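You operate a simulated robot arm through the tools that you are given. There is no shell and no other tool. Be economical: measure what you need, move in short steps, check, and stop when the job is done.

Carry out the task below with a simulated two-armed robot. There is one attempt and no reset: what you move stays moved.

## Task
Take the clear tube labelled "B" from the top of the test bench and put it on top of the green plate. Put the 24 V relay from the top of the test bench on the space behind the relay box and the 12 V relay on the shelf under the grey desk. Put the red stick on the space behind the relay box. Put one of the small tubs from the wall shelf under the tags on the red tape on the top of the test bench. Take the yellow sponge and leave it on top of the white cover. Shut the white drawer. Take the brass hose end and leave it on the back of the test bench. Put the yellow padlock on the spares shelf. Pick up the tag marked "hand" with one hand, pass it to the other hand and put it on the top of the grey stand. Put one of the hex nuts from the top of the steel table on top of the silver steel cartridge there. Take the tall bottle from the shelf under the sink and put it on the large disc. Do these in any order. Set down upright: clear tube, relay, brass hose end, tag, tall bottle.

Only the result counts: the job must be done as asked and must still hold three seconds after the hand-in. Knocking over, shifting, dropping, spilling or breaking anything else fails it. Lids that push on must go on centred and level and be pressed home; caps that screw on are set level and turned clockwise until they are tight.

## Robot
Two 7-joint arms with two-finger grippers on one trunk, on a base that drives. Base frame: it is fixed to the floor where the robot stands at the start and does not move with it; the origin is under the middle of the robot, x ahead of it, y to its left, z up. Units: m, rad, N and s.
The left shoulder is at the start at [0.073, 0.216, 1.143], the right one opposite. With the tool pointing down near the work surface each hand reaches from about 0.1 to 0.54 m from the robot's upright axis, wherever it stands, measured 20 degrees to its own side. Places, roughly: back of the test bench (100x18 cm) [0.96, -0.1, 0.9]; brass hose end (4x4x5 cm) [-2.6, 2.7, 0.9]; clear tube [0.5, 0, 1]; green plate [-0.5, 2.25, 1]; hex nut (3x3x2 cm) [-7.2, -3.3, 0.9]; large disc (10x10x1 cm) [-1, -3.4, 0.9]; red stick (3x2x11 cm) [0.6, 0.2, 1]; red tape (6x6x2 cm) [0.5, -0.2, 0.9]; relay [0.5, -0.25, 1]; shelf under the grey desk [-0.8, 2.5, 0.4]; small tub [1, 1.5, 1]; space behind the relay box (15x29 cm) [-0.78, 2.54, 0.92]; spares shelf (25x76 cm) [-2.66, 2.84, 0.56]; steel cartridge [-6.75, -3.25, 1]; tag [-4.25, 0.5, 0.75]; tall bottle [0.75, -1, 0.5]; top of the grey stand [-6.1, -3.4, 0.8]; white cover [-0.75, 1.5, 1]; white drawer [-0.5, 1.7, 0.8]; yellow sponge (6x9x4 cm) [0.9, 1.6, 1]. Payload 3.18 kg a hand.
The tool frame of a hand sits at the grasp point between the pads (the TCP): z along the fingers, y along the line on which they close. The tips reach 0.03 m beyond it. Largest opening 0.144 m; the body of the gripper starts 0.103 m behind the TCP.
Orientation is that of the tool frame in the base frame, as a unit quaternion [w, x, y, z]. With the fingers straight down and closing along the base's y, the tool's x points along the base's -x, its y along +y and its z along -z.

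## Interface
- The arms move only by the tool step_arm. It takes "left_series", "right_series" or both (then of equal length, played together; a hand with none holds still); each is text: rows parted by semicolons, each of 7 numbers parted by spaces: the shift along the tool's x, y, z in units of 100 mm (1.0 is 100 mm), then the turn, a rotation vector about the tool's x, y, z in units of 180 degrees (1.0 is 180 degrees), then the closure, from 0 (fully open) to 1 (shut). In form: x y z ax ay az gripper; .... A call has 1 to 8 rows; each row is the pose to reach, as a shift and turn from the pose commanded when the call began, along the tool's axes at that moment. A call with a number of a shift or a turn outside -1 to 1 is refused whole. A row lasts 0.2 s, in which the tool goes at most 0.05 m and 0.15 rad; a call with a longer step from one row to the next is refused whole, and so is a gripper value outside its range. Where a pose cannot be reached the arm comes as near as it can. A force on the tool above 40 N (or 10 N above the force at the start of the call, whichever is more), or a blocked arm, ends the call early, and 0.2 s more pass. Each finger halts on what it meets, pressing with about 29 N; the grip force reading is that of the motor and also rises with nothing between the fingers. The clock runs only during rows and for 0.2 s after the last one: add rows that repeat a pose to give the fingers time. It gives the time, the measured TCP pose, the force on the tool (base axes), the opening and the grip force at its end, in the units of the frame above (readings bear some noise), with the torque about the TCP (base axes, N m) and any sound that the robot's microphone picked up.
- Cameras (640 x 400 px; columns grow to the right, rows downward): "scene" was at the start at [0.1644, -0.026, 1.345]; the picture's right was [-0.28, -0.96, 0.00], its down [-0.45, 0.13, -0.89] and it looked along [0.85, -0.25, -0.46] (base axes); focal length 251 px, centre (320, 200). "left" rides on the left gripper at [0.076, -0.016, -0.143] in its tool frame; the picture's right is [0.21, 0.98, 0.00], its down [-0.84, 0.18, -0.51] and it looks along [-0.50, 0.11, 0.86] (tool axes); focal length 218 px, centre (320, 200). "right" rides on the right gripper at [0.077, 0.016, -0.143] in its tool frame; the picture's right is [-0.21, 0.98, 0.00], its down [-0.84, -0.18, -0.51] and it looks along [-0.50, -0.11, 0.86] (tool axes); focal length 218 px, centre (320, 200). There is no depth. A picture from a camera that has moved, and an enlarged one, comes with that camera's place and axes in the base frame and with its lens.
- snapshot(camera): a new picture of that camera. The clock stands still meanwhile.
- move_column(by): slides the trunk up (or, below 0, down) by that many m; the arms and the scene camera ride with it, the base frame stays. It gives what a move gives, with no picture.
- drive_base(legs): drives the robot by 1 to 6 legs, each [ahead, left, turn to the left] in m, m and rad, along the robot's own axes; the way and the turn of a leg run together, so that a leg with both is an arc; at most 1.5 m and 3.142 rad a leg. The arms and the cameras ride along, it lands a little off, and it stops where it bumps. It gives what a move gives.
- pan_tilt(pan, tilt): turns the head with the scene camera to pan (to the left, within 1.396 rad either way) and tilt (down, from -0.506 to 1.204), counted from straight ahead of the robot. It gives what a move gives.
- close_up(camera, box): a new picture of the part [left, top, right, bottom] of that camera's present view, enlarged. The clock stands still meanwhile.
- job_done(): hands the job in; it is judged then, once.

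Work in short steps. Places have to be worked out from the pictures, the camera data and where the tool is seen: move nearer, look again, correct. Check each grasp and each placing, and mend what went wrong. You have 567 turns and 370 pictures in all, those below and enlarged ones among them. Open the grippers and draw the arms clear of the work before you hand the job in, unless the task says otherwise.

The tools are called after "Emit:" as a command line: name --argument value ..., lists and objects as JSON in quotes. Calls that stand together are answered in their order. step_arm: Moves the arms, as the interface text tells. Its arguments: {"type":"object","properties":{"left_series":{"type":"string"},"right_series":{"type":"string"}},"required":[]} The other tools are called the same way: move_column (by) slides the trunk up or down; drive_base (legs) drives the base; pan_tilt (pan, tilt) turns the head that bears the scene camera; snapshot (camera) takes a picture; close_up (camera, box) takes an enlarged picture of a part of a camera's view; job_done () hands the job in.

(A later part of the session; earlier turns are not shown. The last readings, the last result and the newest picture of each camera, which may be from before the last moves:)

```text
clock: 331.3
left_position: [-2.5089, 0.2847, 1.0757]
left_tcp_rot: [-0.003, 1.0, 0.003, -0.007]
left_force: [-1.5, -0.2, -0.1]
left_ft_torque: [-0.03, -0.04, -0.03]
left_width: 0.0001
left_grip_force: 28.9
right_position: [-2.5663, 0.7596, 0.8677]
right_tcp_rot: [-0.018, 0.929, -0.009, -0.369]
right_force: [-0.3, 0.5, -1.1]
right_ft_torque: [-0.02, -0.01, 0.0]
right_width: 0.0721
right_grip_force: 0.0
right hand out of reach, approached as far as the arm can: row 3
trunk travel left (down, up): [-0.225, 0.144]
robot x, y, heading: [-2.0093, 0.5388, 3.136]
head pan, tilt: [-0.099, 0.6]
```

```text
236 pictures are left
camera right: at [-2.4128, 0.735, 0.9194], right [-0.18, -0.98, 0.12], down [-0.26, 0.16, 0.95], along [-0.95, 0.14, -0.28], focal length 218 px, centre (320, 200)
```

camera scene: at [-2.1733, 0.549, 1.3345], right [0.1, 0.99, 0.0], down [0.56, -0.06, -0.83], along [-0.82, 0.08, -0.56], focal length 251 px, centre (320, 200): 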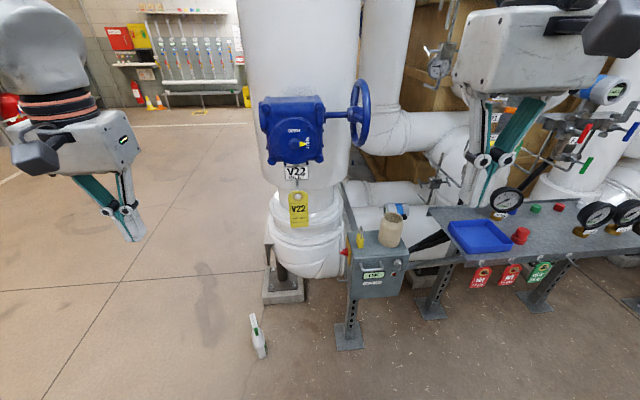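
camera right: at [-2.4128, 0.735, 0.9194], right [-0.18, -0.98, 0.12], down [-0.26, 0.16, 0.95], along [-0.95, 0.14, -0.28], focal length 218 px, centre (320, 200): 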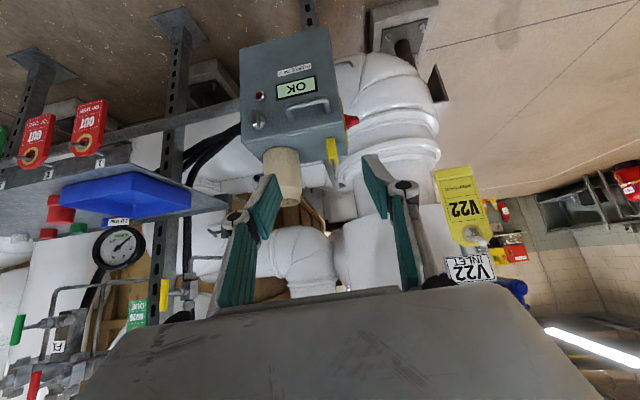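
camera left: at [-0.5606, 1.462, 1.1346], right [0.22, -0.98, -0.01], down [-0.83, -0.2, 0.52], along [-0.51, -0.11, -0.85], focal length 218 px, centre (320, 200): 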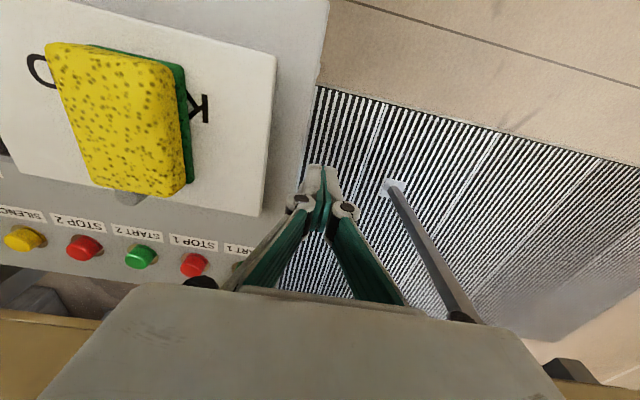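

The padlock lines up at y≈0.754. I drive 0.09 m ahead, then advance along the finger axis to a near standoff.

Emit:
drive_base --legs '[[0.09, 0, 0]]'

Emit:
step_arm --right_series "0 0.05 0.4 0 0 0 0.5; 0 0.05 0.8 0 0 0 0.5; 0 0.05 1 0 0 0 0.5"

Emit:
snapshot --camera "right"

Emit:
close_up --camera "scene" --box '[300, 180, 500, 305]'

```text
clock: 332.4
left_position: [-2.5976, 0.2822, 1.0757]
left_tcp_rot: [-0.004, 1.0, 0.004, -0.007]
left_force: [0.1, 0.4, -1.0]
left_ft_torque: [-0.01, -0.05, 0.01]
left_width: 0.0001
left_grip_force: 28.8
right_position: [-2.6568, 0.7562, 0.8691]
right_tcp_rot: [-0.019, 0.928, -0.008, -0.371]
right_force: [0.2, -0.8, -0.6]
right_ft_torque: [0.05, -0.03, -0.01]
right_width: 0.072
right_grip_force: 0.1
trunk travel left (down, up): [-0.225, 0.144]
robot x, y, heading: [-2.0976, 0.5399, 3.141]
head pan, tilt: [-0.099, 0.6]
```

```text
clock: 333.2
left_position: [-2.596, 0.2836, 1.0767]
left_tcp_rot: [-0.004, 1.0, 0.004, -0.008]
left_force: [0.5, -0.6, -0.2]
left_ft_torque: [0.01, -0.01, 0.02]
left_width: 0.0
left_grip_force: 29.0
right_position: [-2.7301, 0.752, 0.8016]
right_tcp_rot: [-0.02, 0.93, -0.009, -0.367]
right_force: [0.1, -0.5, -0.3]
right_ft_torque: [-0.01, -0.03, 0.0]
right_width: 0.0723
right_grip_force: 0.1
right hand out of reach, approached as far as the arm can: row 2, 3
trunk travel left (down, up): [-0.225, 0.144]
robot x, y, heading: [-2.1003, 0.5362, 3.143]
head pan, tilt: [-0.099, 0.6]
```

```text
235 pictures are left
camera right: at [-2.5756, 0.7287, 0.8526], right [-0.18, -0.98, 0.11], down [-0.27, 0.16, 0.95], along [-0.95, 0.14, -0.29], focal length 218 px, centre (320, 200)
```

right: 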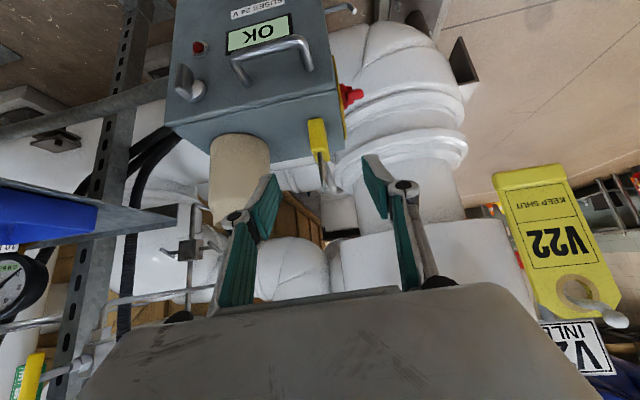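

```text
3.20 times, centred on (400, 242) of scene
camera zoom: at [-2.2626, 0.5494, 1.3344], right [0.1, 0.99, 0.0], down [0.56, -0.06, -0.82], along [-0.82, 0.08, -0.57], focal length 803 px, centre (64, 64)
```

zoom: 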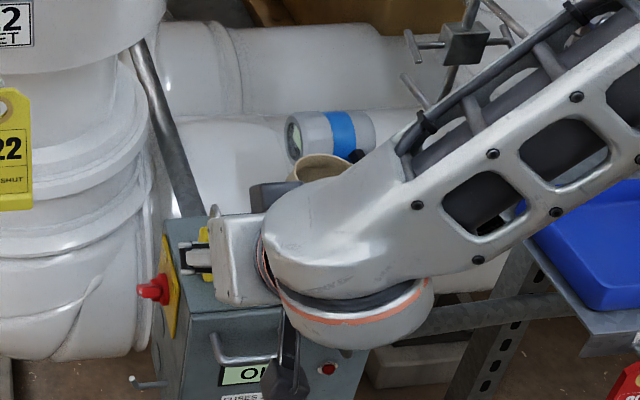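

The padlock's centre is about (-2.76, 0.75). I narrow the opening to clear the jar and advance the last 5 cm.

Emit:
step_arm --right_series "0 0 0 0 0 0 0.65; 0.06 0.02 0.25 0 0 0 0.65; 0.12 0.02 0.54 0 0 0 0.65; 0.12 0.02 0.54 0 0 0 0.65"

Emit:
snapshot --camera "right"

```text
clock: 334.2
left_position: [-2.5954, 0.2837, 1.0784]
left_tcp_rot: [-0.005, 1.0, 0.004, -0.009]
left_force: [-0.3, -0.1, -0.5]
left_ft_torque: [0.0, 0.04, 0.01]
left_width: 0.0
left_grip_force: 28.6
right_position: [-2.7559, 0.7479, 0.758]
right_tcp_rot: [-0.022, 0.932, -0.01, -0.363]
right_force: [0.1, -0.1, -0.6]
right_ft_torque: [-0.02, 0.0, -0.01]
right_width: 0.0505
right_grip_force: 0.2
right hand out of reach, approached as far as the arm can: row 2, 3, 4
trunk travel left (down, up): [-0.225, 0.144]
robot x, y, heading: [-2.0989, 0.5406, 3.138]
head pan, tilt: [-0.099, 0.6]
```

```text
233 pictures are left
camera right: at [-2.602, 0.725, 0.8111], right [-0.19, -0.98, 0.11], down [-0.27, 0.16, 0.95], along [-0.94, 0.15, -0.29], focal length 218 px, centre (320, 200)
```

right: 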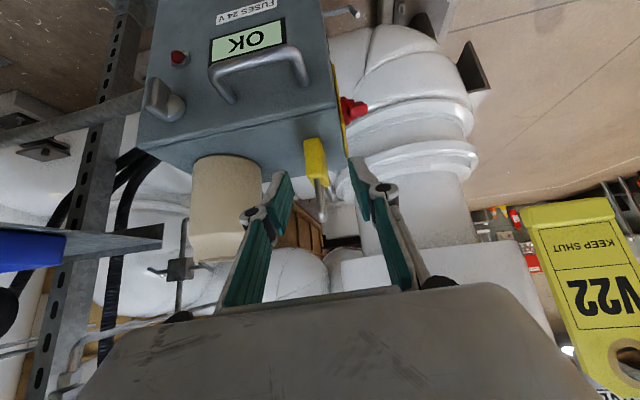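

The padlock is between the fingers but a little low. I drop 1.2 cm and close.

Emit:
step_arm --right_series "0.05 -0.02 0.1 0 0 0 0.65; 0.05 -0.02 0.12 0 0 0 0.65; 0.05 -0.02 0.12 0 0 0 0.8; 0.05 -0.02 0.12 0 0 0 1; 0.05 -0.02 0.12 0 0 0 1; 0.05 -0.02 0.12 0 0 0 1"

Emit:
snapshot --camera "right"

```text
clock: 335.6
left_position: [-2.5956, 0.2829, 1.077]
left_tcp_rot: [-0.004, 1.0, 0.004, -0.008]
left_force: [0.4, 0.6, -0.7]
left_ft_torque: [0.01, -0.01, 0.01]
left_width: 0.0
left_grip_force: 29.7
right_position: [-2.7552, 0.7473, 0.7489]
right_tcp_rot: [-0.023, 0.933, -0.01, -0.358]
right_force: [0.1, 0.0, 0.5]
right_ft_torque: [0.04, -0.02, 0.02]
right_width: 0.0002
right_grip_force: 29.2
right hand out of reach, approached as far as the arm can: row 1, 2, 3, 4, 5, 6
trunk travel left (down, up): [-0.225, 0.144]
robot x, y, heading: [-2.0972, 0.5386, 3.139]
head pan, tilt: [-0.099, 0.6]
```

```text
232 pictures are left
camera right: at [-2.6022, 0.7231, 0.8036], right [-0.19, -0.98, 0.11], down [-0.28, 0.16, 0.95], along [-0.94, 0.15, -0.3], focal length 218 px, centre (320, 200)
```

right: 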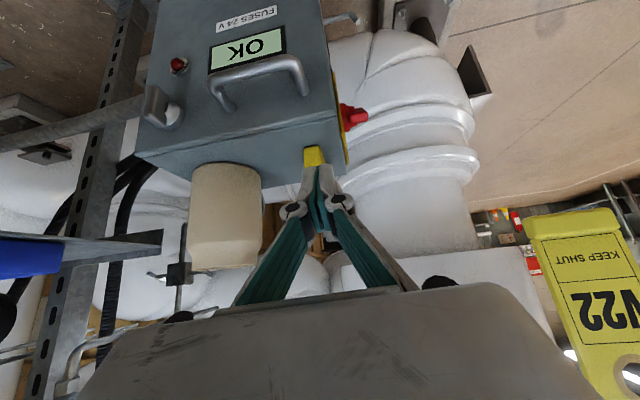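

The fingers closed short: the padlock is further and lower, about (-2.80, 0.753, 0.70). I reopen, drive 4 cm ahead and lower 4.5 cm.

Emit:
step_arm --right_series "0 0 -0.1 0 0 0 0.8; 0 0 -0.2 0 0 0 0.65; 0 0 -0.2 0 0 0 0.65"

Emit:
drive_base --legs '[[0.04, 0, 0]]'

Emit:
step_arm --right_series "0.15 -0.03 0.25 0 0 0 0.65; 0.3 -0.05 0.5 0 0 0 0.65; 0.3 -0.05 0.5 0 0 0 0.65"

Emit:
snapshot --camera "right"

Emit:
snapshot --camera "scene"

```text
clock: 336.4
left_position: [-2.5967, 0.2828, 1.0769]
left_tcp_rot: [-0.004, 1.0, 0.003, -0.008]
left_force: [-0.4, 0.3, -0.7]
left_ft_torque: [0.0, 0.0, 0.0]
left_width: 0.0
left_grip_force: 29.1
right_position: [-2.7407, 0.7426, 0.7696]
right_tcp_rot: [-0.023, 0.932, -0.01, -0.362]
right_force: [-0.6, 0.6, -0.3]
right_ft_torque: [-0.03, -0.02, -0.02]
right_width: 0.0503
right_grip_force: 0.1
right hand out of reach, approached as far as the arm can: row 1, 2, 3
trunk travel left (down, up): [-0.225, 0.144]
robot x, y, heading: [-2.0945, 0.5382, 3.143]
head pan, tilt: [-0.099, 0.6]
```

```text
clock: 337.3
left_position: [-2.6375, 0.2833, 1.0753]
left_tcp_rot: [-0.004, 1.0, 0.004, -0.006]
left_force: [-0.1, 0.0, -0.5]
left_ft_torque: [0.0, -0.06, -0.01]
left_width: 0.0003
left_grip_force: 29.2
right_position: [-2.7803, 0.7435, 0.7684]
right_tcp_rot: [-0.022, 0.932, -0.01, -0.361]
right_force: [-0.1, -0.9, -0.2]
right_ft_torque: [-0.02, -0.02, -0.02]
right_width: 0.0504
right_grip_force: 0.1
trunk travel left (down, up): [-0.225, 0.144]
robot x, y, heading: [-2.137, 0.5435, 3.14]
head pan, tilt: [-0.099, 0.6]
```

```text
clock: 338.1
left_position: [-2.6367, 0.284, 1.0773]
left_tcp_rot: [-0.004, 1.0, 0.003, -0.009]
left_force: [-0.3, -0.3, 0.8]
left_ft_torque: [-0.02, -0.02, 0.02]
left_width: 0.0001
left_grip_force: 28.8
right_position: [-2.7897, 0.7439, 0.7173]
right_tcp_rot: [-0.028, 0.937, -0.012, -0.348]
right_force: [-0.6, 0.0, 0.5]
right_ft_torque: [-0.03, 0.0, -0.03]
right_width: 0.0504
right_grip_force: 0.0
right hand out of reach, approached as far as the arm can: row 1, 2, 3
trunk travel left (down, up): [-0.225, 0.144]
robot x, y, heading: [-2.1366, 0.5408, 3.137]
head pan, tilt: [-0.099, 0.6]
```

```text
231 pictures are left
camera right: at [-2.6383, 0.718, 0.7751], right [-0.2, -0.98, 0.09], down [-0.3, 0.15, 0.94], along [-0.93, 0.16, -0.32], focal length 218 px, centre (320, 200)
```

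right: 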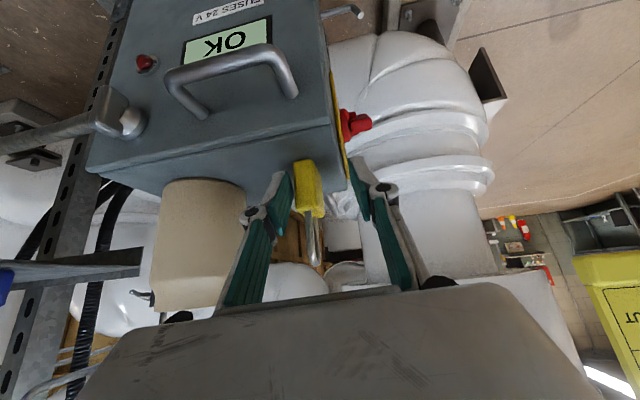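

```text
230 pictures are left
camera scene: at [-2.302, 0.5494, 1.3345], right [0.1, 0.99, 0.0], down [0.56, -0.06, -0.83], along [-0.82, 0.08, -0.56], focal length 251 px, centre (320, 200)
```

scene: 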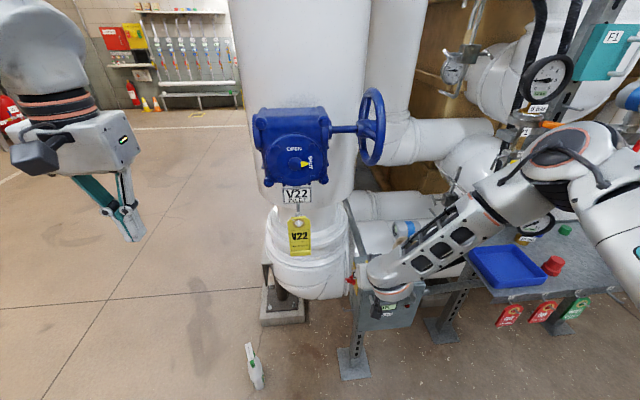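

The padlock is now at TCP depth, about 9 mm toward +y. I shift and close.

Emit:
step_arm --right_series "0 -0.09 0.02 0 0 0 0.65; 0 -0.1 0.05 0 0 0 0.65; 0 -0.1 0.05 0 0 0 0.8; 0 -0.1 0.05 0 0 0 1; 0 -0.1 0.05 0 0 0 1; 0 -0.1 0.05 0 0 0 1"

Emit:
snapshot --camera "right"

```text
clock: 339.5
left_position: [-2.6359, 0.2838, 1.0761]
left_tcp_rot: [-0.005, 1.0, 0.004, -0.008]
left_force: [0.5, 0.2, 0.1]
left_ft_torque: [-0.02, -0.03, 0.0]
left_width: 0.0
left_grip_force: 29.3
right_position: [-2.7898, 0.748, 0.7221]
right_tcp_rot: [-0.027, 0.938, -0.007, -0.347]
right_force: [0.5, -0.9, -0.4]
right_ft_torque: [-0.03, -0.01, -0.01]
right_width: 0.018
right_grip_force: 29.0
right hand out of reach, approached as far as the arm can: row 1, 2, 3, 4, 5, 6
trunk travel left (down, up): [-0.225, 0.144]
robot x, y, heading: [-2.1355, 0.5342, 3.14]
head pan, tilt: [-0.099, 0.6]
```

```text
229 pictures are left
camera right: at [-2.6394, 0.7236, 0.7792], right [-0.19, -0.98, 0.09], down [-0.3, 0.15, 0.94], along [-0.93, 0.15, -0.33], focal length 218 px, centre (320, 200)
```

right: 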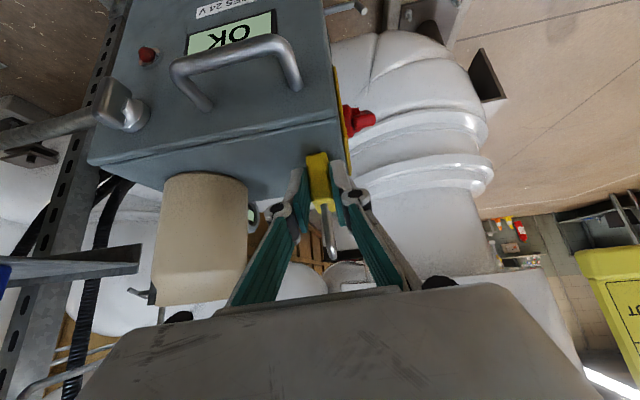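

The padlock is gripped (18 mm). I pull up and back along the tool axis, then reverse the base.

Emit:
step_arm --right_series "-0.1 0 -0.2 0 0 0 1; -0.15 0 -0.5 0 0 0 1; -0.15 0 -0.9 0 0 0 1"

Emit:
drive_base --legs '[[-0.25, 0, 0]]'

Emit:
snapshot --camera "right"

Emit:
snapshot --camera "scene"

```text
clock: 340.3
left_position: [-2.636, 0.2821, 1.0766]
left_tcp_rot: [-0.005, 1.0, 0.004, -0.008]
left_force: [0.0, -0.3, -0.8]
left_ft_torque: [0.01, -0.03, -0.01]
left_width: 0.0
left_grip_force: 29.3
right_position: [-2.7421, 0.744, 0.8001]
right_tcp_rot: [-0.025, 0.934, -0.012, -0.357]
right_force: [-0.3, 0.2, -0.5]
right_ft_torque: [0.01, -0.01, 0.02]
right_width: 0.0183
right_grip_force: 28.4
right hand out of reach, approached as far as the arm can: row 1, 2
trunk travel left (down, up): [-0.225, 0.144]
robot x, y, heading: [-2.139, 0.5409, 3.136]
head pan, tilt: [-0.099, 0.6]
```

```text
clock: 342.1
left_position: [-2.3879, 0.2821, 1.0758]
left_tcp_rot: [-0.004, 1.0, 0.004, -0.008]
left_force: [-0.5, 0.7, 1.1]
left_ft_torque: [0.04, 0.02, 0.01]
left_width: 0.0
left_grip_force: 28.7
right_position: [-2.4944, 0.7431, 0.7988]
right_tcp_rot: [-0.025, 0.934, -0.011, -0.357]
right_force: [0.2, -1.1, -1.0]
right_ft_torque: [-0.01, 0.02, 0.01]
right_width: 0.0185
right_grip_force: 28.6
trunk travel left (down, up): [-0.225, 0.144]
robot x, y, heading: [-1.8867, 0.5398, 3.141]
head pan, tilt: [-0.099, 0.6]
```

```text
228 pictures are left
camera right: at [-2.341, 0.7181, 0.8537], right [-0.19, -0.98, 0.1], down [-0.28, 0.16, 0.95], along [-0.94, 0.15, -0.31], focal length 218 px, centre (320, 200)
```

right: 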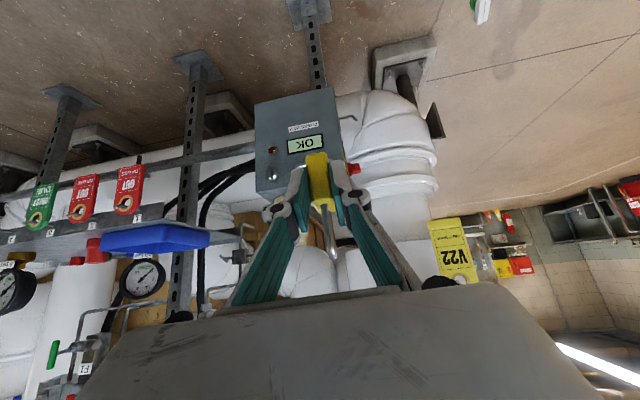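

```text
227 pictures are left
camera scene: at [-2.0529, 0.5489, 1.3346], right [0.1, 0.99, 0.0], down [0.56, -0.06, -0.83], along [-0.82, 0.08, -0.56], focal length 251 px, centre (320, 200)
```

scene: 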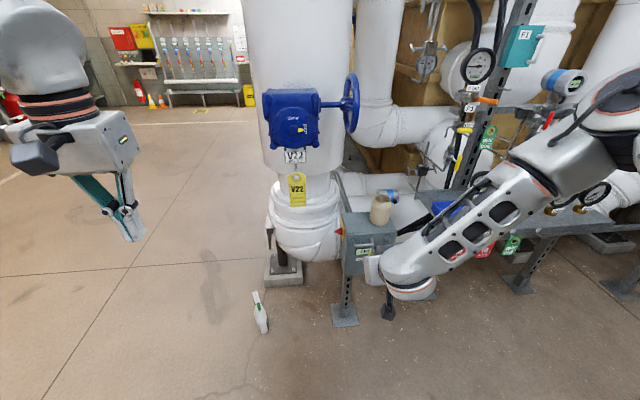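

The padlock is held. Now to the spares rack: I back off slightly and drive along +y, staying between the pipe frames and the cabinet.

Emit:
drive_base --legs '[[-0.1, 0, 0], [0, -1.0, 0], [0, -1.0, 0]]'

Emit:
pan_tilt --pan -0.1 --tilt 0.55

Emit:
snapshot --camera "scene"

```text
clock: 360.7
left_position: [-2.2777, 2.2847, 1.0762]
left_tcp_rot: [-0.005, 1.0, 0.004, -0.008]
left_force: [-0.6, 0.3, 0.3]
left_ft_torque: [0.01, -0.01, -0.01]
left_width: 0.0002
left_grip_force: 29.3
right_position: [-2.3847, 2.7448, 0.7977]
right_tcp_rot: [-0.025, 0.934, -0.01, -0.357]
right_force: [0.3, -0.9, -0.9]
right_ft_torque: [-0.02, -0.02, 0.0]
right_width: 0.0181
right_grip_force: 28.9
trunk travel left (down, up): [-0.225, 0.144]
robot x, y, heading: [-1.7777, 2.5448, 3.139]
head pan, tilt: [-0.099, 0.6]
```

```text
clock: 361.3
left_position: [-2.2768, 2.2844, 1.0764]
left_tcp_rot: [-0.004, 1.0, 0.004, -0.008]
left_force: [-0.1, 0.0, 0.5]
left_ft_torque: [0.01, 0.0, -0.02]
left_width: 0.0
left_grip_force: 28.9
right_position: [-2.3841, 2.7452, 0.7984]
right_tcp_rot: [-0.024, 0.934, -0.01, -0.357]
right_force: [0.6, 0.0, -0.9]
right_ft_torque: [0.0, -0.02, 0.03]
right_width: 0.0185
right_grip_force: 29.1
trunk travel left (down, up): [-0.225, 0.144]
robot x, y, heading: [-1.7775, 2.5408, 3.141]
head pan, tilt: [-0.099, 0.55]
```

```text
226 pictures are left
camera scene: at [-1.945, 2.5523, 1.3389], right [0.1, 0.99, 0.0], down [0.52, -0.05, -0.85], along [-0.85, 0.09, -0.52], focal length 251 px, centre (320, 200)
```

scene: 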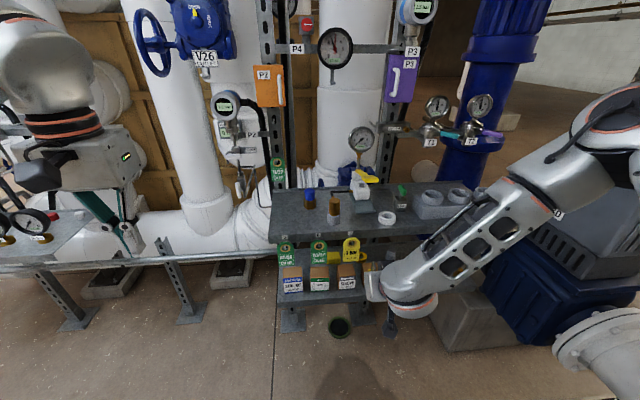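

Emit:
close_up --camera "scene" --box '[260, 140, 500, 290]'

Emit:
snapshot --camera "right"

```text
2.67 times, centred on (380, 215) of scene
camera zoom: at [-1.945, 2.5523, 1.3389], right [0.1, 0.99, 0.0], down [0.52, -0.05, -0.85], along [-0.85, 0.09, -0.52], focal length 669 px, centre (160, 160)
```

zoom: 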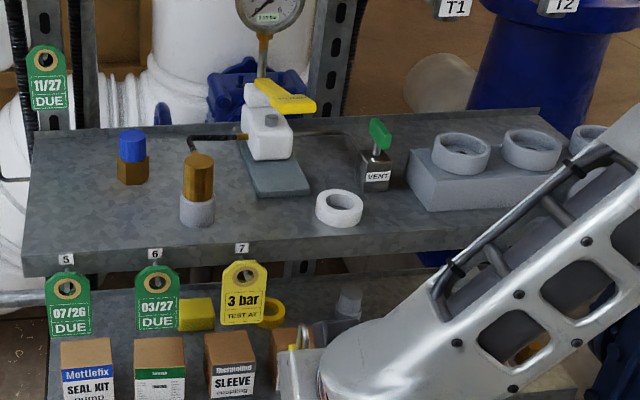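

```text
224 pictures are left
camera right: at [-2.2318, 2.7208, 0.8534], right [-0.19, -0.98, 0.1], down [-0.28, 0.15, 0.95], along [-0.94, 0.15, -0.31], focal length 218 px, centre (320, 200)
```

right: 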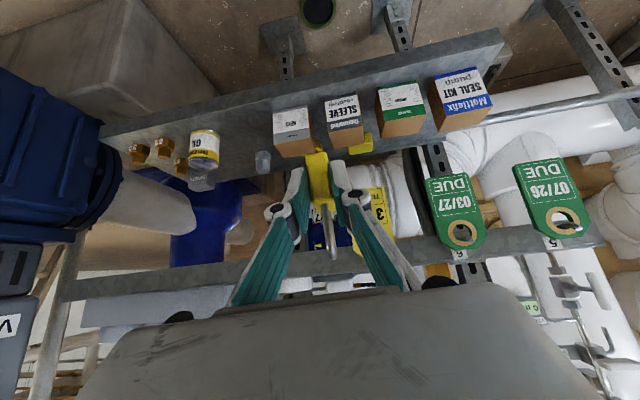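

Emit:
close_up --camera "scene" --box '[280, 170, 400, 245]'

```text
5.33 times, centred on (340, 208) of scene
camera zoom: at [-1.945, 2.5523, 1.3389], right [0.1, 0.99, 0.0], down [0.52, -0.05, -0.85], along [-0.85, 0.09, -0.52], focal length 1338 px, centre (213, 160)
```

zoom: 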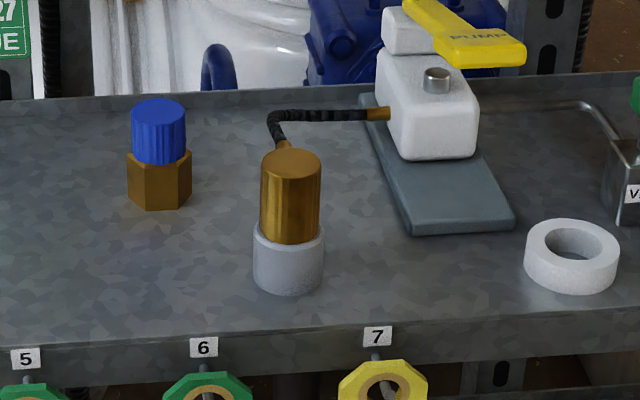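

The brass hose end is the brass cylinder in the grey cup near (-2.56, 2.66). For the padlock, the lower shelf has a free spot near (-2.59, 2.925). I move sideways and lower the trunk.

Emit:
drive_base --legs '[[0.0, -0.18, 0]]'

Emit:
move_column --by -0.15

Emit:
snapshot --camera "right"

Emit:
snapshot --camera "scene"

```text
clock: 363.5
left_position: [-2.2764, 2.4623, 1.0764]
left_tcp_rot: [-0.004, 1.0, 0.004, -0.008]
left_force: [-0.3, -0.4, 0.3]
left_ft_torque: [-0.03, -0.01, -0.02]
left_width: 0.0
left_grip_force: 29.5
right_position: [-2.384, 2.9234, 0.7988]
right_tcp_rot: [-0.024, 0.934, -0.011, -0.357]
right_force: [0.6, -0.2, -1.2]
right_ft_torque: [-0.02, 0.02, 0.01]
right_width: 0.0183
right_grip_force: 28.7
trunk travel left (down, up): [-0.225, 0.144]
robot x, y, heading: [-1.7762, 2.7244, 3.139]
head pan, tilt: [-0.099, 0.55]
```

```text
clock: 365.2
left_position: [-2.2763, 2.4627, 0.9289]
left_tcp_rot: [-0.004, 1.0, 0.004, -0.009]
left_force: [0.9, -0.4, 1.3]
left_ft_torque: [0.01, 0.03, 0.0]
left_width: 0.0001
left_grip_force: 29.0
right_position: [-2.2703, 2.9217, 0.4507]
right_tcp_rot: [-0.027, 0.989, -0.006, -0.142]
right_force: [-0.1, -0.2, 0.2]
right_ft_torque: [-0.02, -0.02, 0.03]
right_width: 0.0185
right_grip_force: 28.7
trunk travel left (down, up): [-0.075, 0.294]
robot x, y, heading: [-1.7783, 2.7196, 3.141]
head pan, tilt: [-0.099, 0.55]
```

```text
222 pictures are left
camera right: at [-2.1561, 2.8973, 0.5665], right [-0.22, -0.98, 0.01], down [-0.66, 0.15, 0.73], along [-0.72, 0.16, -0.68], focal length 218 px, centre (320, 200)
```

right: 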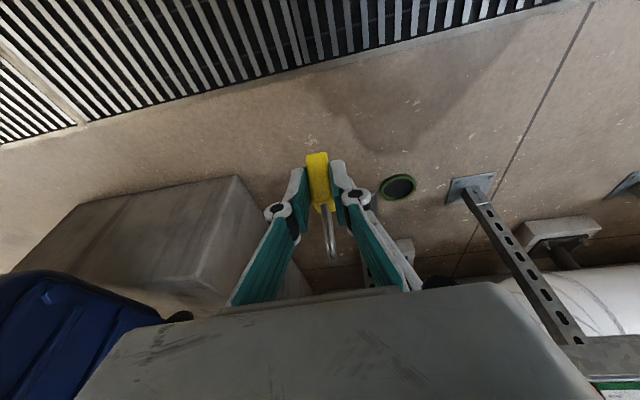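

```text
221 pictures are left
camera scene: at [-2.0924, 2.7301, 1.1645], right [0.1, 0.99, 0.0], down [0.52, -0.05, -0.85], along [-0.85, 0.09, -0.52], focal length 251 px, centre (320, 200)
```

scene: 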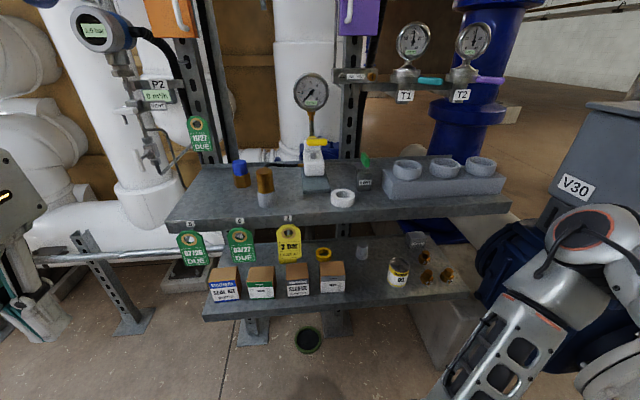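

The scene shows the free spot clearly, at (-2.58, 2.926). The right hand drifted low and steep, so I back up and re-form it: higher, further forward and at 45°.

Emit:
drive_base --legs '[[-0.12, 0, 0]]'

Emit:
step_arm --right_series "-0.25 0 -0.27 0 -0.025 0 1; -0.5 0 -0.54 0 -0.05 0 1; -0.75 0 -0.82 0 -0.0725 0 1"

Emit:
step_arm --right_series "-0.25 0 -0.15 0 -0.025 0 1; -0.5 0 -0.3 0 -0.05 0 1; -0.75 0 -0.45 0 -0.08 0 1"

```text
clock: 366.5
left_position: [-2.1574, 2.4629, 0.9263]
left_tcp_rot: [-0.004, 1.0, 0.003, -0.008]
left_force: [-0.1, -0.6, 0.0]
left_ft_torque: [0.03, 0.02, 0.0]
left_width: 0.0
left_grip_force: 28.3
right_position: [-2.1497, 2.9223, 0.4506]
right_tcp_rot: [-0.027, 0.99, -0.007, -0.141]
right_force: [-0.1, -0.6, -0.1]
right_ft_torque: [-0.02, 0.0, 0.02]
right_width: 0.0182
right_grip_force: 29.4
trunk travel left (down, up): [-0.075, 0.294]
robot x, y, heading: [-1.6541, 2.722, 3.139]
head pan, tilt: [-0.099, 0.55]
```

```text
clock: 367.3
left_position: [-2.1569, 2.4627, 0.9279]
left_tcp_rot: [-0.004, 1.0, 0.004, -0.008]
left_force: [0.9, -0.4, 0.0]
left_ft_torque: [0.0, 0.03, 0.01]
left_width: 0.0003
left_grip_force: 28.7
right_position: [-2.2124, 2.9044, 0.5649]
right_tcp_rot: [-0.032, 0.968, -0.004, -0.247]
right_force: [-0.1, 0.8, -0.7]
right_ft_torque: [0.01, 0.0, -0.01]
right_width: 0.0182
right_grip_force: 28.8
right hand out of reach, approached as far as the arm can: row 1, 2, 3
trunk travel left (down, up): [-0.075, 0.294]
robot x, y, heading: [-1.6571, 2.7114, 3.143]
head pan, tilt: [-0.099, 0.55]
```

```text
clock: 368.1
left_position: [-2.1571, 2.4637, 0.9277]
left_tcp_rot: [-0.005, 1.0, 0.003, -0.007]
left_force: [0.0, -0.1, -0.2]
left_ft_torque: [0.04, 0.02, -0.01]
left_width: 0.0
left_grip_force: 28.8
right_position: [-2.2674, 2.8758, 0.6626]
right_tcp_rot: [-0.034, 0.93, -0.002, -0.366]
right_force: [-0.2, 1.1, -0.7]
right_ft_torque: [0.01, -0.01, -0.03]
right_width: 0.0182
right_grip_force: 29.0
right hand out of reach, approached as far as the arm can: row 1, 2, 3
trunk travel left (down, up): [-0.075, 0.294]
robot x, y, heading: [-1.6549, 2.7206, 3.14]
head pan, tilt: [-0.099, 0.55]
```

Emit:
step_arm --right_series "-0.22 -0.12 0.2 0 0 0 1; -0.44 -0.24 0.4 0 0 0 1; -0.66 -0.36 0.6 0 0 0 1; -0.9 -0.46 0.85 0 0 0 1"

Emit:
snapshot --camera "right"

Emit:
snapshot --camera "scene"

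```text
clock: 369.1
left_position: [-2.1575, 2.4631, 0.9256]
left_tcp_rot: [-0.004, 1.0, 0.003, -0.008]
left_force: [0.3, 0.7, 0.2]
left_ft_torque: [0.01, -0.03, 0.01]
left_width: 0.0001
left_grip_force: 29.6
right_position: [-2.3891, 2.9235, 0.6616]
right_tcp_rot: [-0.028, 0.928, 0.001, -0.371]
right_force: [0.6, -0.3, -0.8]
right_ft_torque: [0.01, 0.0, -0.04]
right_width: 0.0183
right_grip_force: 28.6
right hand out of reach, approached as far as the arm can: row 1
trunk travel left (down, up): [-0.075, 0.294]
robot x, y, heading: [-1.6586, 2.7217, 3.136]
head pan, tilt: [-0.099, 0.55]
```

```text
220 pictures are left
camera right: at [-2.2348, 2.9012, 0.7116], right [-0.17, -0.98, 0.09], down [-0.26, 0.13, 0.96], along [-0.95, 0.14, -0.28], focal length 218 px, centre (320, 200)
```

right: 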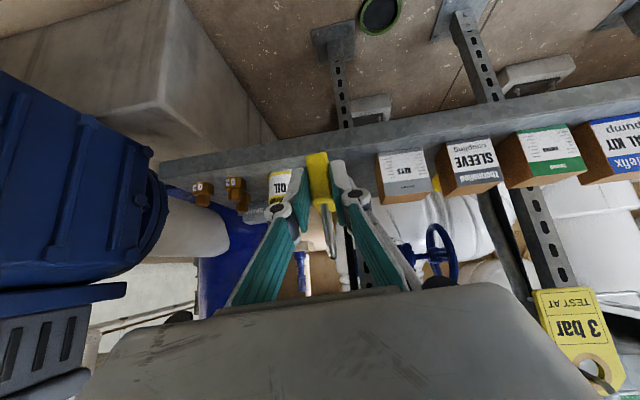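

```text
219 pictures are left
camera scene: at [-1.9741, 2.7303, 1.1635], right [0.1, 0.99, 0.0], down [0.52, -0.05, -0.85], along [-0.85, 0.09, -0.52], focal length 251 px, centre (320, 200)
```

scene: 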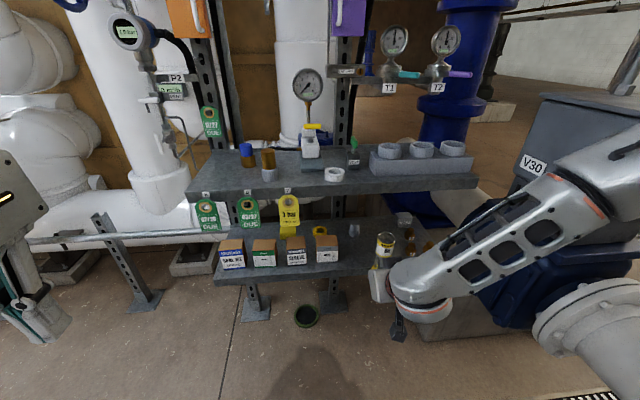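

The approach is lined up with the gap between the last box and the oil can. I drive ahead 0.19 m under the upper shelf.

Emit:
drive_base --legs '[[0.1, 0.012, 0], [0.09, 0, 0]]'

Emit:
snapshot --camera "right"

Emit:
snapshot --camera "scene"

```text
clock: 370.9
left_position: [-2.3477, 2.4521, 0.9256]
left_tcp_rot: [-0.005, 1.0, 0.004, -0.008]
left_force: [-0.3, -0.9, 0.5]
left_ft_torque: [0.03, 0.02, 0.01]
left_width: 0.0
left_grip_force: 28.7
right_position: [-2.5785, 2.9124, 0.6612]
right_tcp_rot: [-0.03, 0.929, -0.001, -0.37]
right_force: [0.0, -0.1, -0.9]
right_ft_torque: [0.02, -0.03, 0.01]
right_width: 0.0181
right_grip_force: 29.4
trunk travel left (down, up): [-0.075, 0.294]
robot x, y, heading: [-1.8488, 2.708, 3.14]
head pan, tilt: [-0.099, 0.55]
```

```text
218 pictures are left
camera right: at [-2.424, 2.8899, 0.7121], right [-0.17, -0.98, 0.09], down [-0.26, 0.13, 0.96], along [-0.95, 0.14, -0.28], focal length 218 px, centre (320, 200)
```

right: 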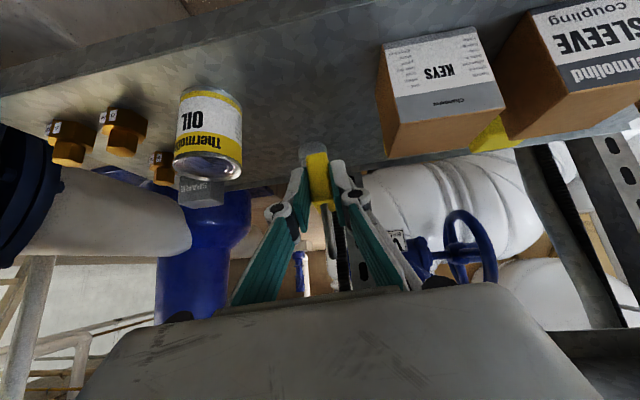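

```text
217 pictures are left
camera scene: at [-2.1636, 2.7189, 1.1637], right [0.1, 0.99, 0.0], down [0.52, -0.05, -0.85], along [-0.85, 0.09, -0.52], focal length 251 px, centre (320, 200)
```

scene: 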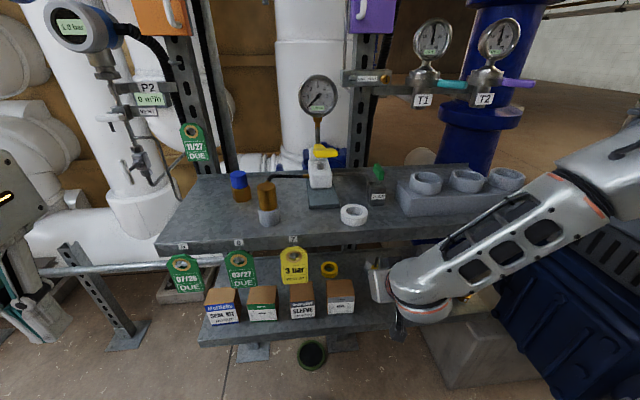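

Clear. I lower in steps until contact.

Emit:
step_arm --right_series "0.1 0 0.1 0 0 0 1; 0.2 0 0.2 0 0 0 1; 0.27 0 0.27 0 0 0 1; 0.33 0 0.33 0 0 0 1; 0.38 0 0.38 0 0 0 1; 0.43 0 0.43 0 0 0 1; 0.48 0 0.48 0 0 0 1"

Emit:
snapshot --camera "right"

```text
clock: 372.5
left_position: [-2.3474, 2.4516, 0.927]
left_tcp_rot: [-0.004, 1.0, 0.004, -0.007]
left_force: [-0.2, -1.2, -0.1]
left_ft_torque: [0.02, -0.01, 0.0]
left_width: 0.0001
left_grip_force: 29.1
right_position: [-2.5878, 2.9078, 0.6036]
right_tcp_rot: [-0.031, 0.931, -0.001, -0.364]
right_force: [0.8, -0.5, -1.0]
right_ft_torque: [0.0, 0.0, 0.02]
right_width: 0.018
right_grip_force: 28.6
right hand out of reach, approached as far as the arm can: row 4, 5, 6, 7
trunk travel left (down, up): [-0.075, 0.294]
robot x, y, heading: [-1.8447, 2.7082, 3.136]
head pan, tilt: [-0.099, 0.55]
```

```text
216 pictures are left
camera right: at [-2.4346, 2.8836, 0.6554], right [-0.18, -0.98, 0.09], down [-0.27, 0.13, 0.95], along [-0.95, 0.15, -0.29], focal length 218 px, centre (320, 200)
```

right: 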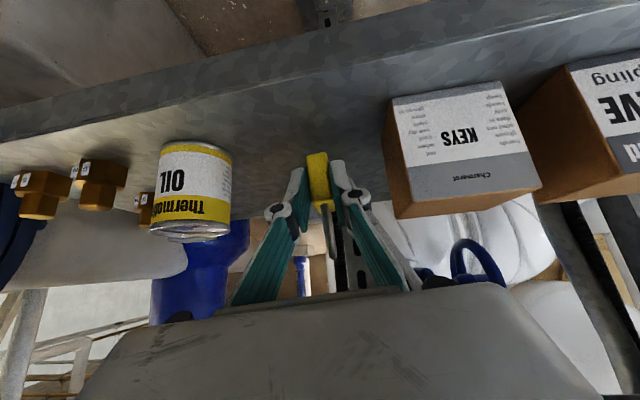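

No contact yet at z 0.604. I lower further.

Emit:
step_arm --right_series "0.05 0 0.05 0 0 0 1; 0.1 0 0.1 0 0 0 1; 0.14 0 0.14 0 0 0 1; 0.18 0 0.18 0 0 0 1; 0.22 0 0.22 0 0 0 1; 0.26 0 0.26 0 0 0 1; 0.3 0 0.3 0 0 0 1"

Emit:
snapshot --camera "right"

```text
clock: 374.1
left_position: [-2.3443, 2.4509, 0.9303]
left_tcp_rot: [-0.004, 1.0, 0.003, -0.011]
left_force: [0.0, -0.4, 0.4]
left_ft_torque: [0.05, -0.01, -0.04]
left_width: 0.0
left_grip_force: 28.9
right_position: [-2.6034, 2.9008, 0.5795]
right_tcp_rot: [-0.031, 0.93, -0.002, -0.367]
right_force: [9.2, 6.6, 37.4]
right_ft_torque: [-0.23, 0.17, 0.02]
right_width: 0.0181
right_grip_force: 28.3
right hand out of reach, approached as far as the arm can: row 1, 2, 3, 4, 5, 6, 7
trunk travel left (down, up): [-0.075, 0.294]
robot x, y, heading: [-1.846, 2.7097, 3.138]
head pan, tilt: [-0.099, 0.55]
```

```text
215 pictures are left
camera right: at [-2.4489, 2.8758, 0.6306], right [-0.18, -0.98, 0.09], down [-0.26, 0.13, 0.96], along [-0.95, 0.15, -0.28], focal length 218 px, centre (320, 200)
```

right: 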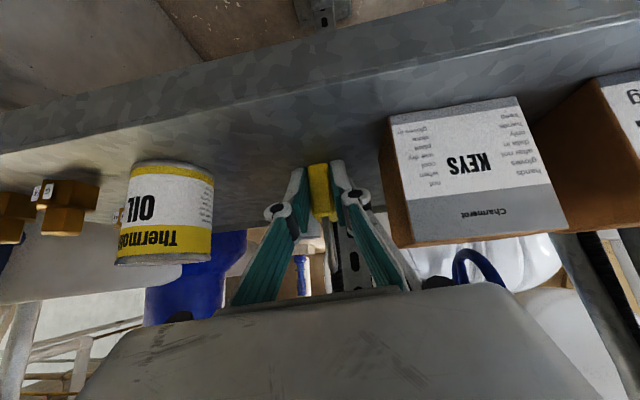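

It is on the shelf. I ease off, release and withdraw along the tool axis.

Emit:
step_arm --right_series "-0.03 0 -0.03 0 0 0 1; -0.03 0 -0.03 0 0 0 0.8; -0.03 0 -0.03 0 0 0 0.68; -0.03 0 -0.03 0 0 0 0.68; -0.03 0 -0.3 0 0 0 0.68; -0.03 0 -0.6 0 0 0 0.68; -0.03 0 -1 0 0 0 0.68"

Emit:
snapshot --camera "right"

```text
clock: 375.7
left_position: [-2.3465, 2.4521, 0.9278]
left_tcp_rot: [-0.005, 1.0, 0.004, -0.009]
left_force: [-0.6, -0.4, 0.5]
left_ft_torque: [0.0, 0.0, -0.05]
left_width: 0.0
left_grip_force: 29.6
right_position: [-2.5355, 2.8911, 0.6493]
right_tcp_rot: [-0.03, 0.93, 0.0, -0.368]
right_force: [0.3, -0.2, -0.4]
right_ft_torque: [0.0, -0.02, 0.02]
right_width: 0.0458
right_grip_force: 0.1
right hand out of reach, approached as far as the arm can: row 1, 2, 3, 4, 5, 6
trunk travel left (down, up): [-0.075, 0.294]
robot x, y, heading: [-1.8469, 2.7098, 3.144]
head pan, tilt: [-0.099, 0.55]
```

```text
214 pictures are left
camera right: at [-2.3819, 2.868, 0.6993], right [-0.17, -0.98, 0.09], down [-0.26, 0.13, 0.96], along [-0.95, 0.14, -0.28], focal length 218 px, centre (320, 200)
```

right: 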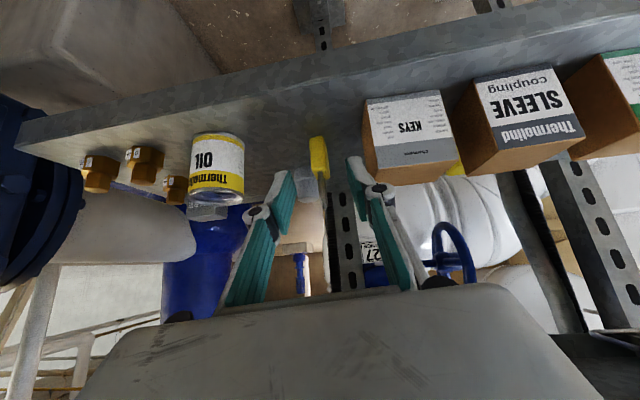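

The padlock stands on the spares shelf. I back away, raise the trunk and re-form the right hand.

Emit:
drive_base --legs '[[-0.2, 0, 0]]'

Emit:
move_column --by 0.15

Emit:
step_arm --right_series "-0.2 0 -0.3 0 0.04 0 0.3; -0.4 0 -0.6 0 0.08 0 0.3; -0.5 0 -0.94 0 0.12 0 0.3"

Emit:
step_arm --right_series "0.1 0 -0.31 0 0.04 0 0.3; 0.2 0 -0.62 0 0.08 0 0.3; 0.3 0 -1 0 0.12 0 0.3"

Emit:
snapshot --camera "scene"

```text
clock: 377.3
left_position: [-2.1475, 2.4511, 0.9267]
left_tcp_rot: [-0.005, 1.0, 0.003, -0.008]
left_force: [0.0, -0.2, 0.3]
left_ft_torque: [0.0, 0.02, -0.02]
left_width: 0.0
left_grip_force: 29.2
right_position: [-2.3366, 2.8909, 0.6477]
right_tcp_rot: [-0.031, 0.93, -0.001, -0.367]
right_force: [0.0, -1.0, 0.9]
right_ft_torque: [-0.03, -0.05, 0.02]
right_width: 0.046
right_grip_force: 0.1
trunk travel left (down, up): [-0.075, 0.294]
robot x, y, heading: [-1.6477, 2.7095, 3.145]
head pan, tilt: [-0.099, 0.55]
```

```text
clock: 379.1
left_position: [-2.1491, 2.4518, 1.0753]
left_tcp_rot: [-0.004, 1.0, 0.003, -0.007]
left_force: [-0.6, 0.4, 0.3]
left_ft_torque: [-0.02, 0.01, -0.03]
left_width: 0.0
left_grip_force: 29.1
right_position: [-2.337, 2.8898, 0.796]
right_tcp_rot: [-0.031, 0.93, -0.001, -0.366]
right_force: [0.6, -0.4, -0.3]
right_ft_torque: [0.01, 0.0, 0.01]
right_width: 0.0462
right_grip_force: 0.0
trunk travel left (down, up): [-0.225, 0.144]
robot x, y, heading: [-1.6462, 2.7091, 3.139]
head pan, tilt: [-0.099, 0.55]
```

```text
clock: 379.9
left_position: [-2.1479, 2.4512, 1.0765]
left_tcp_rot: [-0.005, 1.0, 0.003, -0.008]
left_force: [0.1, -0.2, -0.4]
left_ft_torque: [0.01, 0.04, -0.02]
left_width: 0.0001
left_grip_force: 28.8
right_position: [-2.3089, 2.8833, 0.9008]
right_tcp_rot: [-0.029, 0.982, -0.006, -0.186]
right_force: [0.1, 0.4, -0.4]
right_ft_torque: [0.04, 0.02, -0.01]
right_width: 0.1006
right_grip_force: 0.1
trunk travel left (down, up): [-0.225, 0.144]
robot x, y, heading: [-1.6467, 2.7053, 3.142]
head pan, tilt: [-0.099, 0.55]
```

```text
clock: 380.7
left_position: [-2.1478, 2.451, 1.0768]
left_tcp_rot: [-0.005, 1.0, 0.003, -0.008]
left_force: [0.1, -0.1, -0.7]
left_ft_torque: [0.01, 0.02, 0.03]
left_width: 0.0001
left_grip_force: 29.1
right_position: [-2.2451, 2.879, 0.983]
right_tcp_rot: [-0.027, 1.0, -0.012, 0.001]
right_force: [-0.1, 0.6, 0.0]
right_ft_torque: [0.0, 0.02, 0.03]
right_width: 0.1009
right_grip_force: 0.0
trunk travel left (down, up): [-0.225, 0.144]
robot x, y, heading: [-1.649, 2.7095, 3.138]
head pan, tilt: [-0.099, 0.55]
```

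```text
213 pictures are left
camera scene: at [-1.8136, 2.7177, 1.3391], right [0.1, 0.99, 0.0], down [0.52, -0.05, -0.85], along [-0.85, 0.09, -0.52], focal length 251 px, centre (320, 200)
```

scene: 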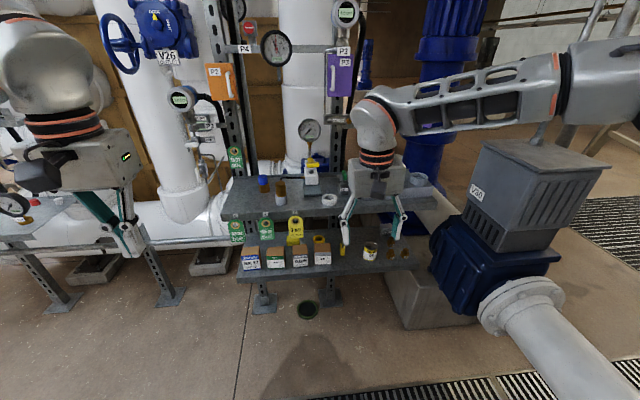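

I retract and raise the right hand, and bring the left hand inward, before closing in on the brass piece.

Emit:
step_arm --right_series "0.3 0 -0.3 -0.0172 0 0 0.3; 0.6 0 -0.6 -0.0172 0 0 0.3; 0.9 0 -0.95 -0.0172 0 0 0.3" --left_series "0 -0.4 0 0 0 0 0.3; 0 -0.8 -0.1 0 0 0 0.3; 0 -1 -0.3 0 0 0 0.3"

Emit:
step_arm --right_series "0.3 0 -0.3 0 0 0 0.3; 0.6 0 -0.6 0 0 0 0.3; 0.9 0 -0.9 0 0 0 0.3" --left_series "0 -0.1 -0.3 0 0 0 0.3; 0 -0.2 -0.6 0 0 0 0.3; 0 -0.2 -0.6 0 0 0 0.3"

Emit:
drive_base --legs '[[0.3, -0.06, 0]]'

Emit:
pan_tilt --pan 0.05 --tilt 0.75

Emit:
snapshot --camera "left"

Emit:
snapshot --camera "scene"

```text
clock: 381.5
left_position: [-2.1448, 2.5522, 1.1078]
left_tcp_rot: [-0.004, 1.0, 0.003, -0.009]
left_force: [0.3, -0.2, 0.2]
left_ft_torque: [-0.04, 0.06, -0.02]
left_width: 0.1008
left_grip_force: 0.1
right_position: [-2.1536, 2.8725, 1.0801]
right_tcp_rot: [-0.001, 1.0, -0.012, -0.001]
right_force: [1.2, 0.9, 0.2]
right_ft_torque: [-0.04, 0.06, 0.0]
right_width: 0.1006
right_grip_force: 0.1
trunk travel left (down, up): [-0.225, 0.144]
robot x, y, heading: [-1.6496, 2.7073, 3.139]
head pan, tilt: [-0.099, 0.55]
```

```text
clock: 382.3
left_position: [-2.146, 2.5706, 1.1675]
left_tcp_rot: [-0.003, 1.0, 0.004, -0.008]
left_force: [-0.3, -1.1, 0.7]
left_ft_torque: [0.01, 0.05, 0.01]
left_width: 0.1006
left_grip_force: 0.1
right_position: [-2.0641, 2.8684, 1.1678]
right_tcp_rot: [-0.001, 1.0, -0.013, 0.0]
right_force: [0.2, -0.3, 0.4]
right_ft_torque: [0.01, 0.07, 0.01]
right_width: 0.1008
right_grip_force: 0.0
trunk travel left (down, up): [-0.225, 0.144]
robot x, y, heading: [-1.6496, 2.7098, 3.136]
head pan, tilt: [-0.099, 0.55]
```

```text
clock: 384.4
left_position: [-2.4482, 2.6306, 1.1668]
left_tcp_rot: [-0.005, 1.0, 0.004, -0.008]
left_force: [-0.2, 0.6, -0.3]
left_ft_torque: [-0.01, -0.02, -0.02]
left_width: 0.1007
left_grip_force: 0.1
right_position: [-2.3666, 2.9294, 1.1669]
right_tcp_rot: [-0.001, 1.0, -0.01, 0.001]
right_force: [0.7, 0.3, -0.3]
right_ft_torque: [-0.01, -0.02, 0.01]
right_width: 0.1007
right_grip_force: 0.0
trunk travel left (down, up): [-0.225, 0.144]
robot x, y, heading: [-1.9465, 2.7682, 3.142]
head pan, tilt: [-0.099, 0.55]
```

```text
clock: 385.1
left_position: [-2.4471, 2.6289, 1.1676]
left_tcp_rot: [-0.005, 1.0, 0.004, -0.008]
left_force: [-0.4, 0.2, -0.3]
left_ft_torque: [0.02, 0.0, -0.02]
left_width: 0.1006
left_grip_force: 0.0
right_position: [-2.3662, 2.9286, 1.1673]
right_tcp_rot: [-0.001, 1.0, -0.011, 0.0]
right_force: [-0.5, -0.7, -0.3]
right_ft_torque: [0.0, 0.03, -0.03]
right_width: 0.1008
right_grip_force: 0.2
trunk travel left (down, up): [-0.225, 0.144]
robot x, y, heading: [-1.9505, 2.7668, 3.136]
head pan, tilt: [0.051, 0.75]
```

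```text
212 pictures are left
camera left: at [-2.3698, 2.6453, 1.3094], right [0.22, -0.98, -0.01], down [-0.83, -0.19, 0.52], along [-0.51, -0.1, -0.85], focal length 218 px, centre (320, 200)
```

left: 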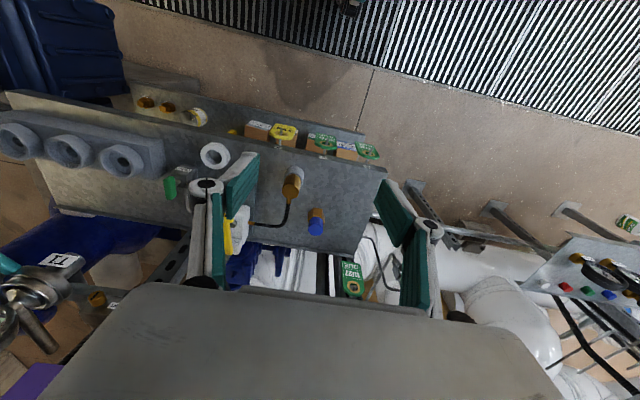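

```text
211 pictures are left
camera scene: at [-2.1087, 2.7651, 1.3217], right [-0.05, 1.0, 0.0], down [0.68, 0.03, -0.73], along [-0.73, -0.04, -0.68], focal length 251 px, centre (320, 200)
```

scene: 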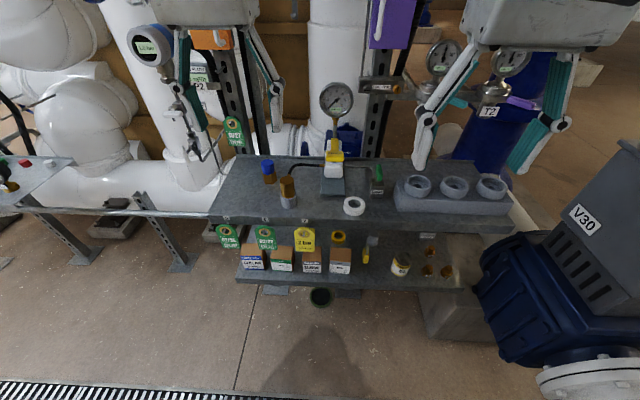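

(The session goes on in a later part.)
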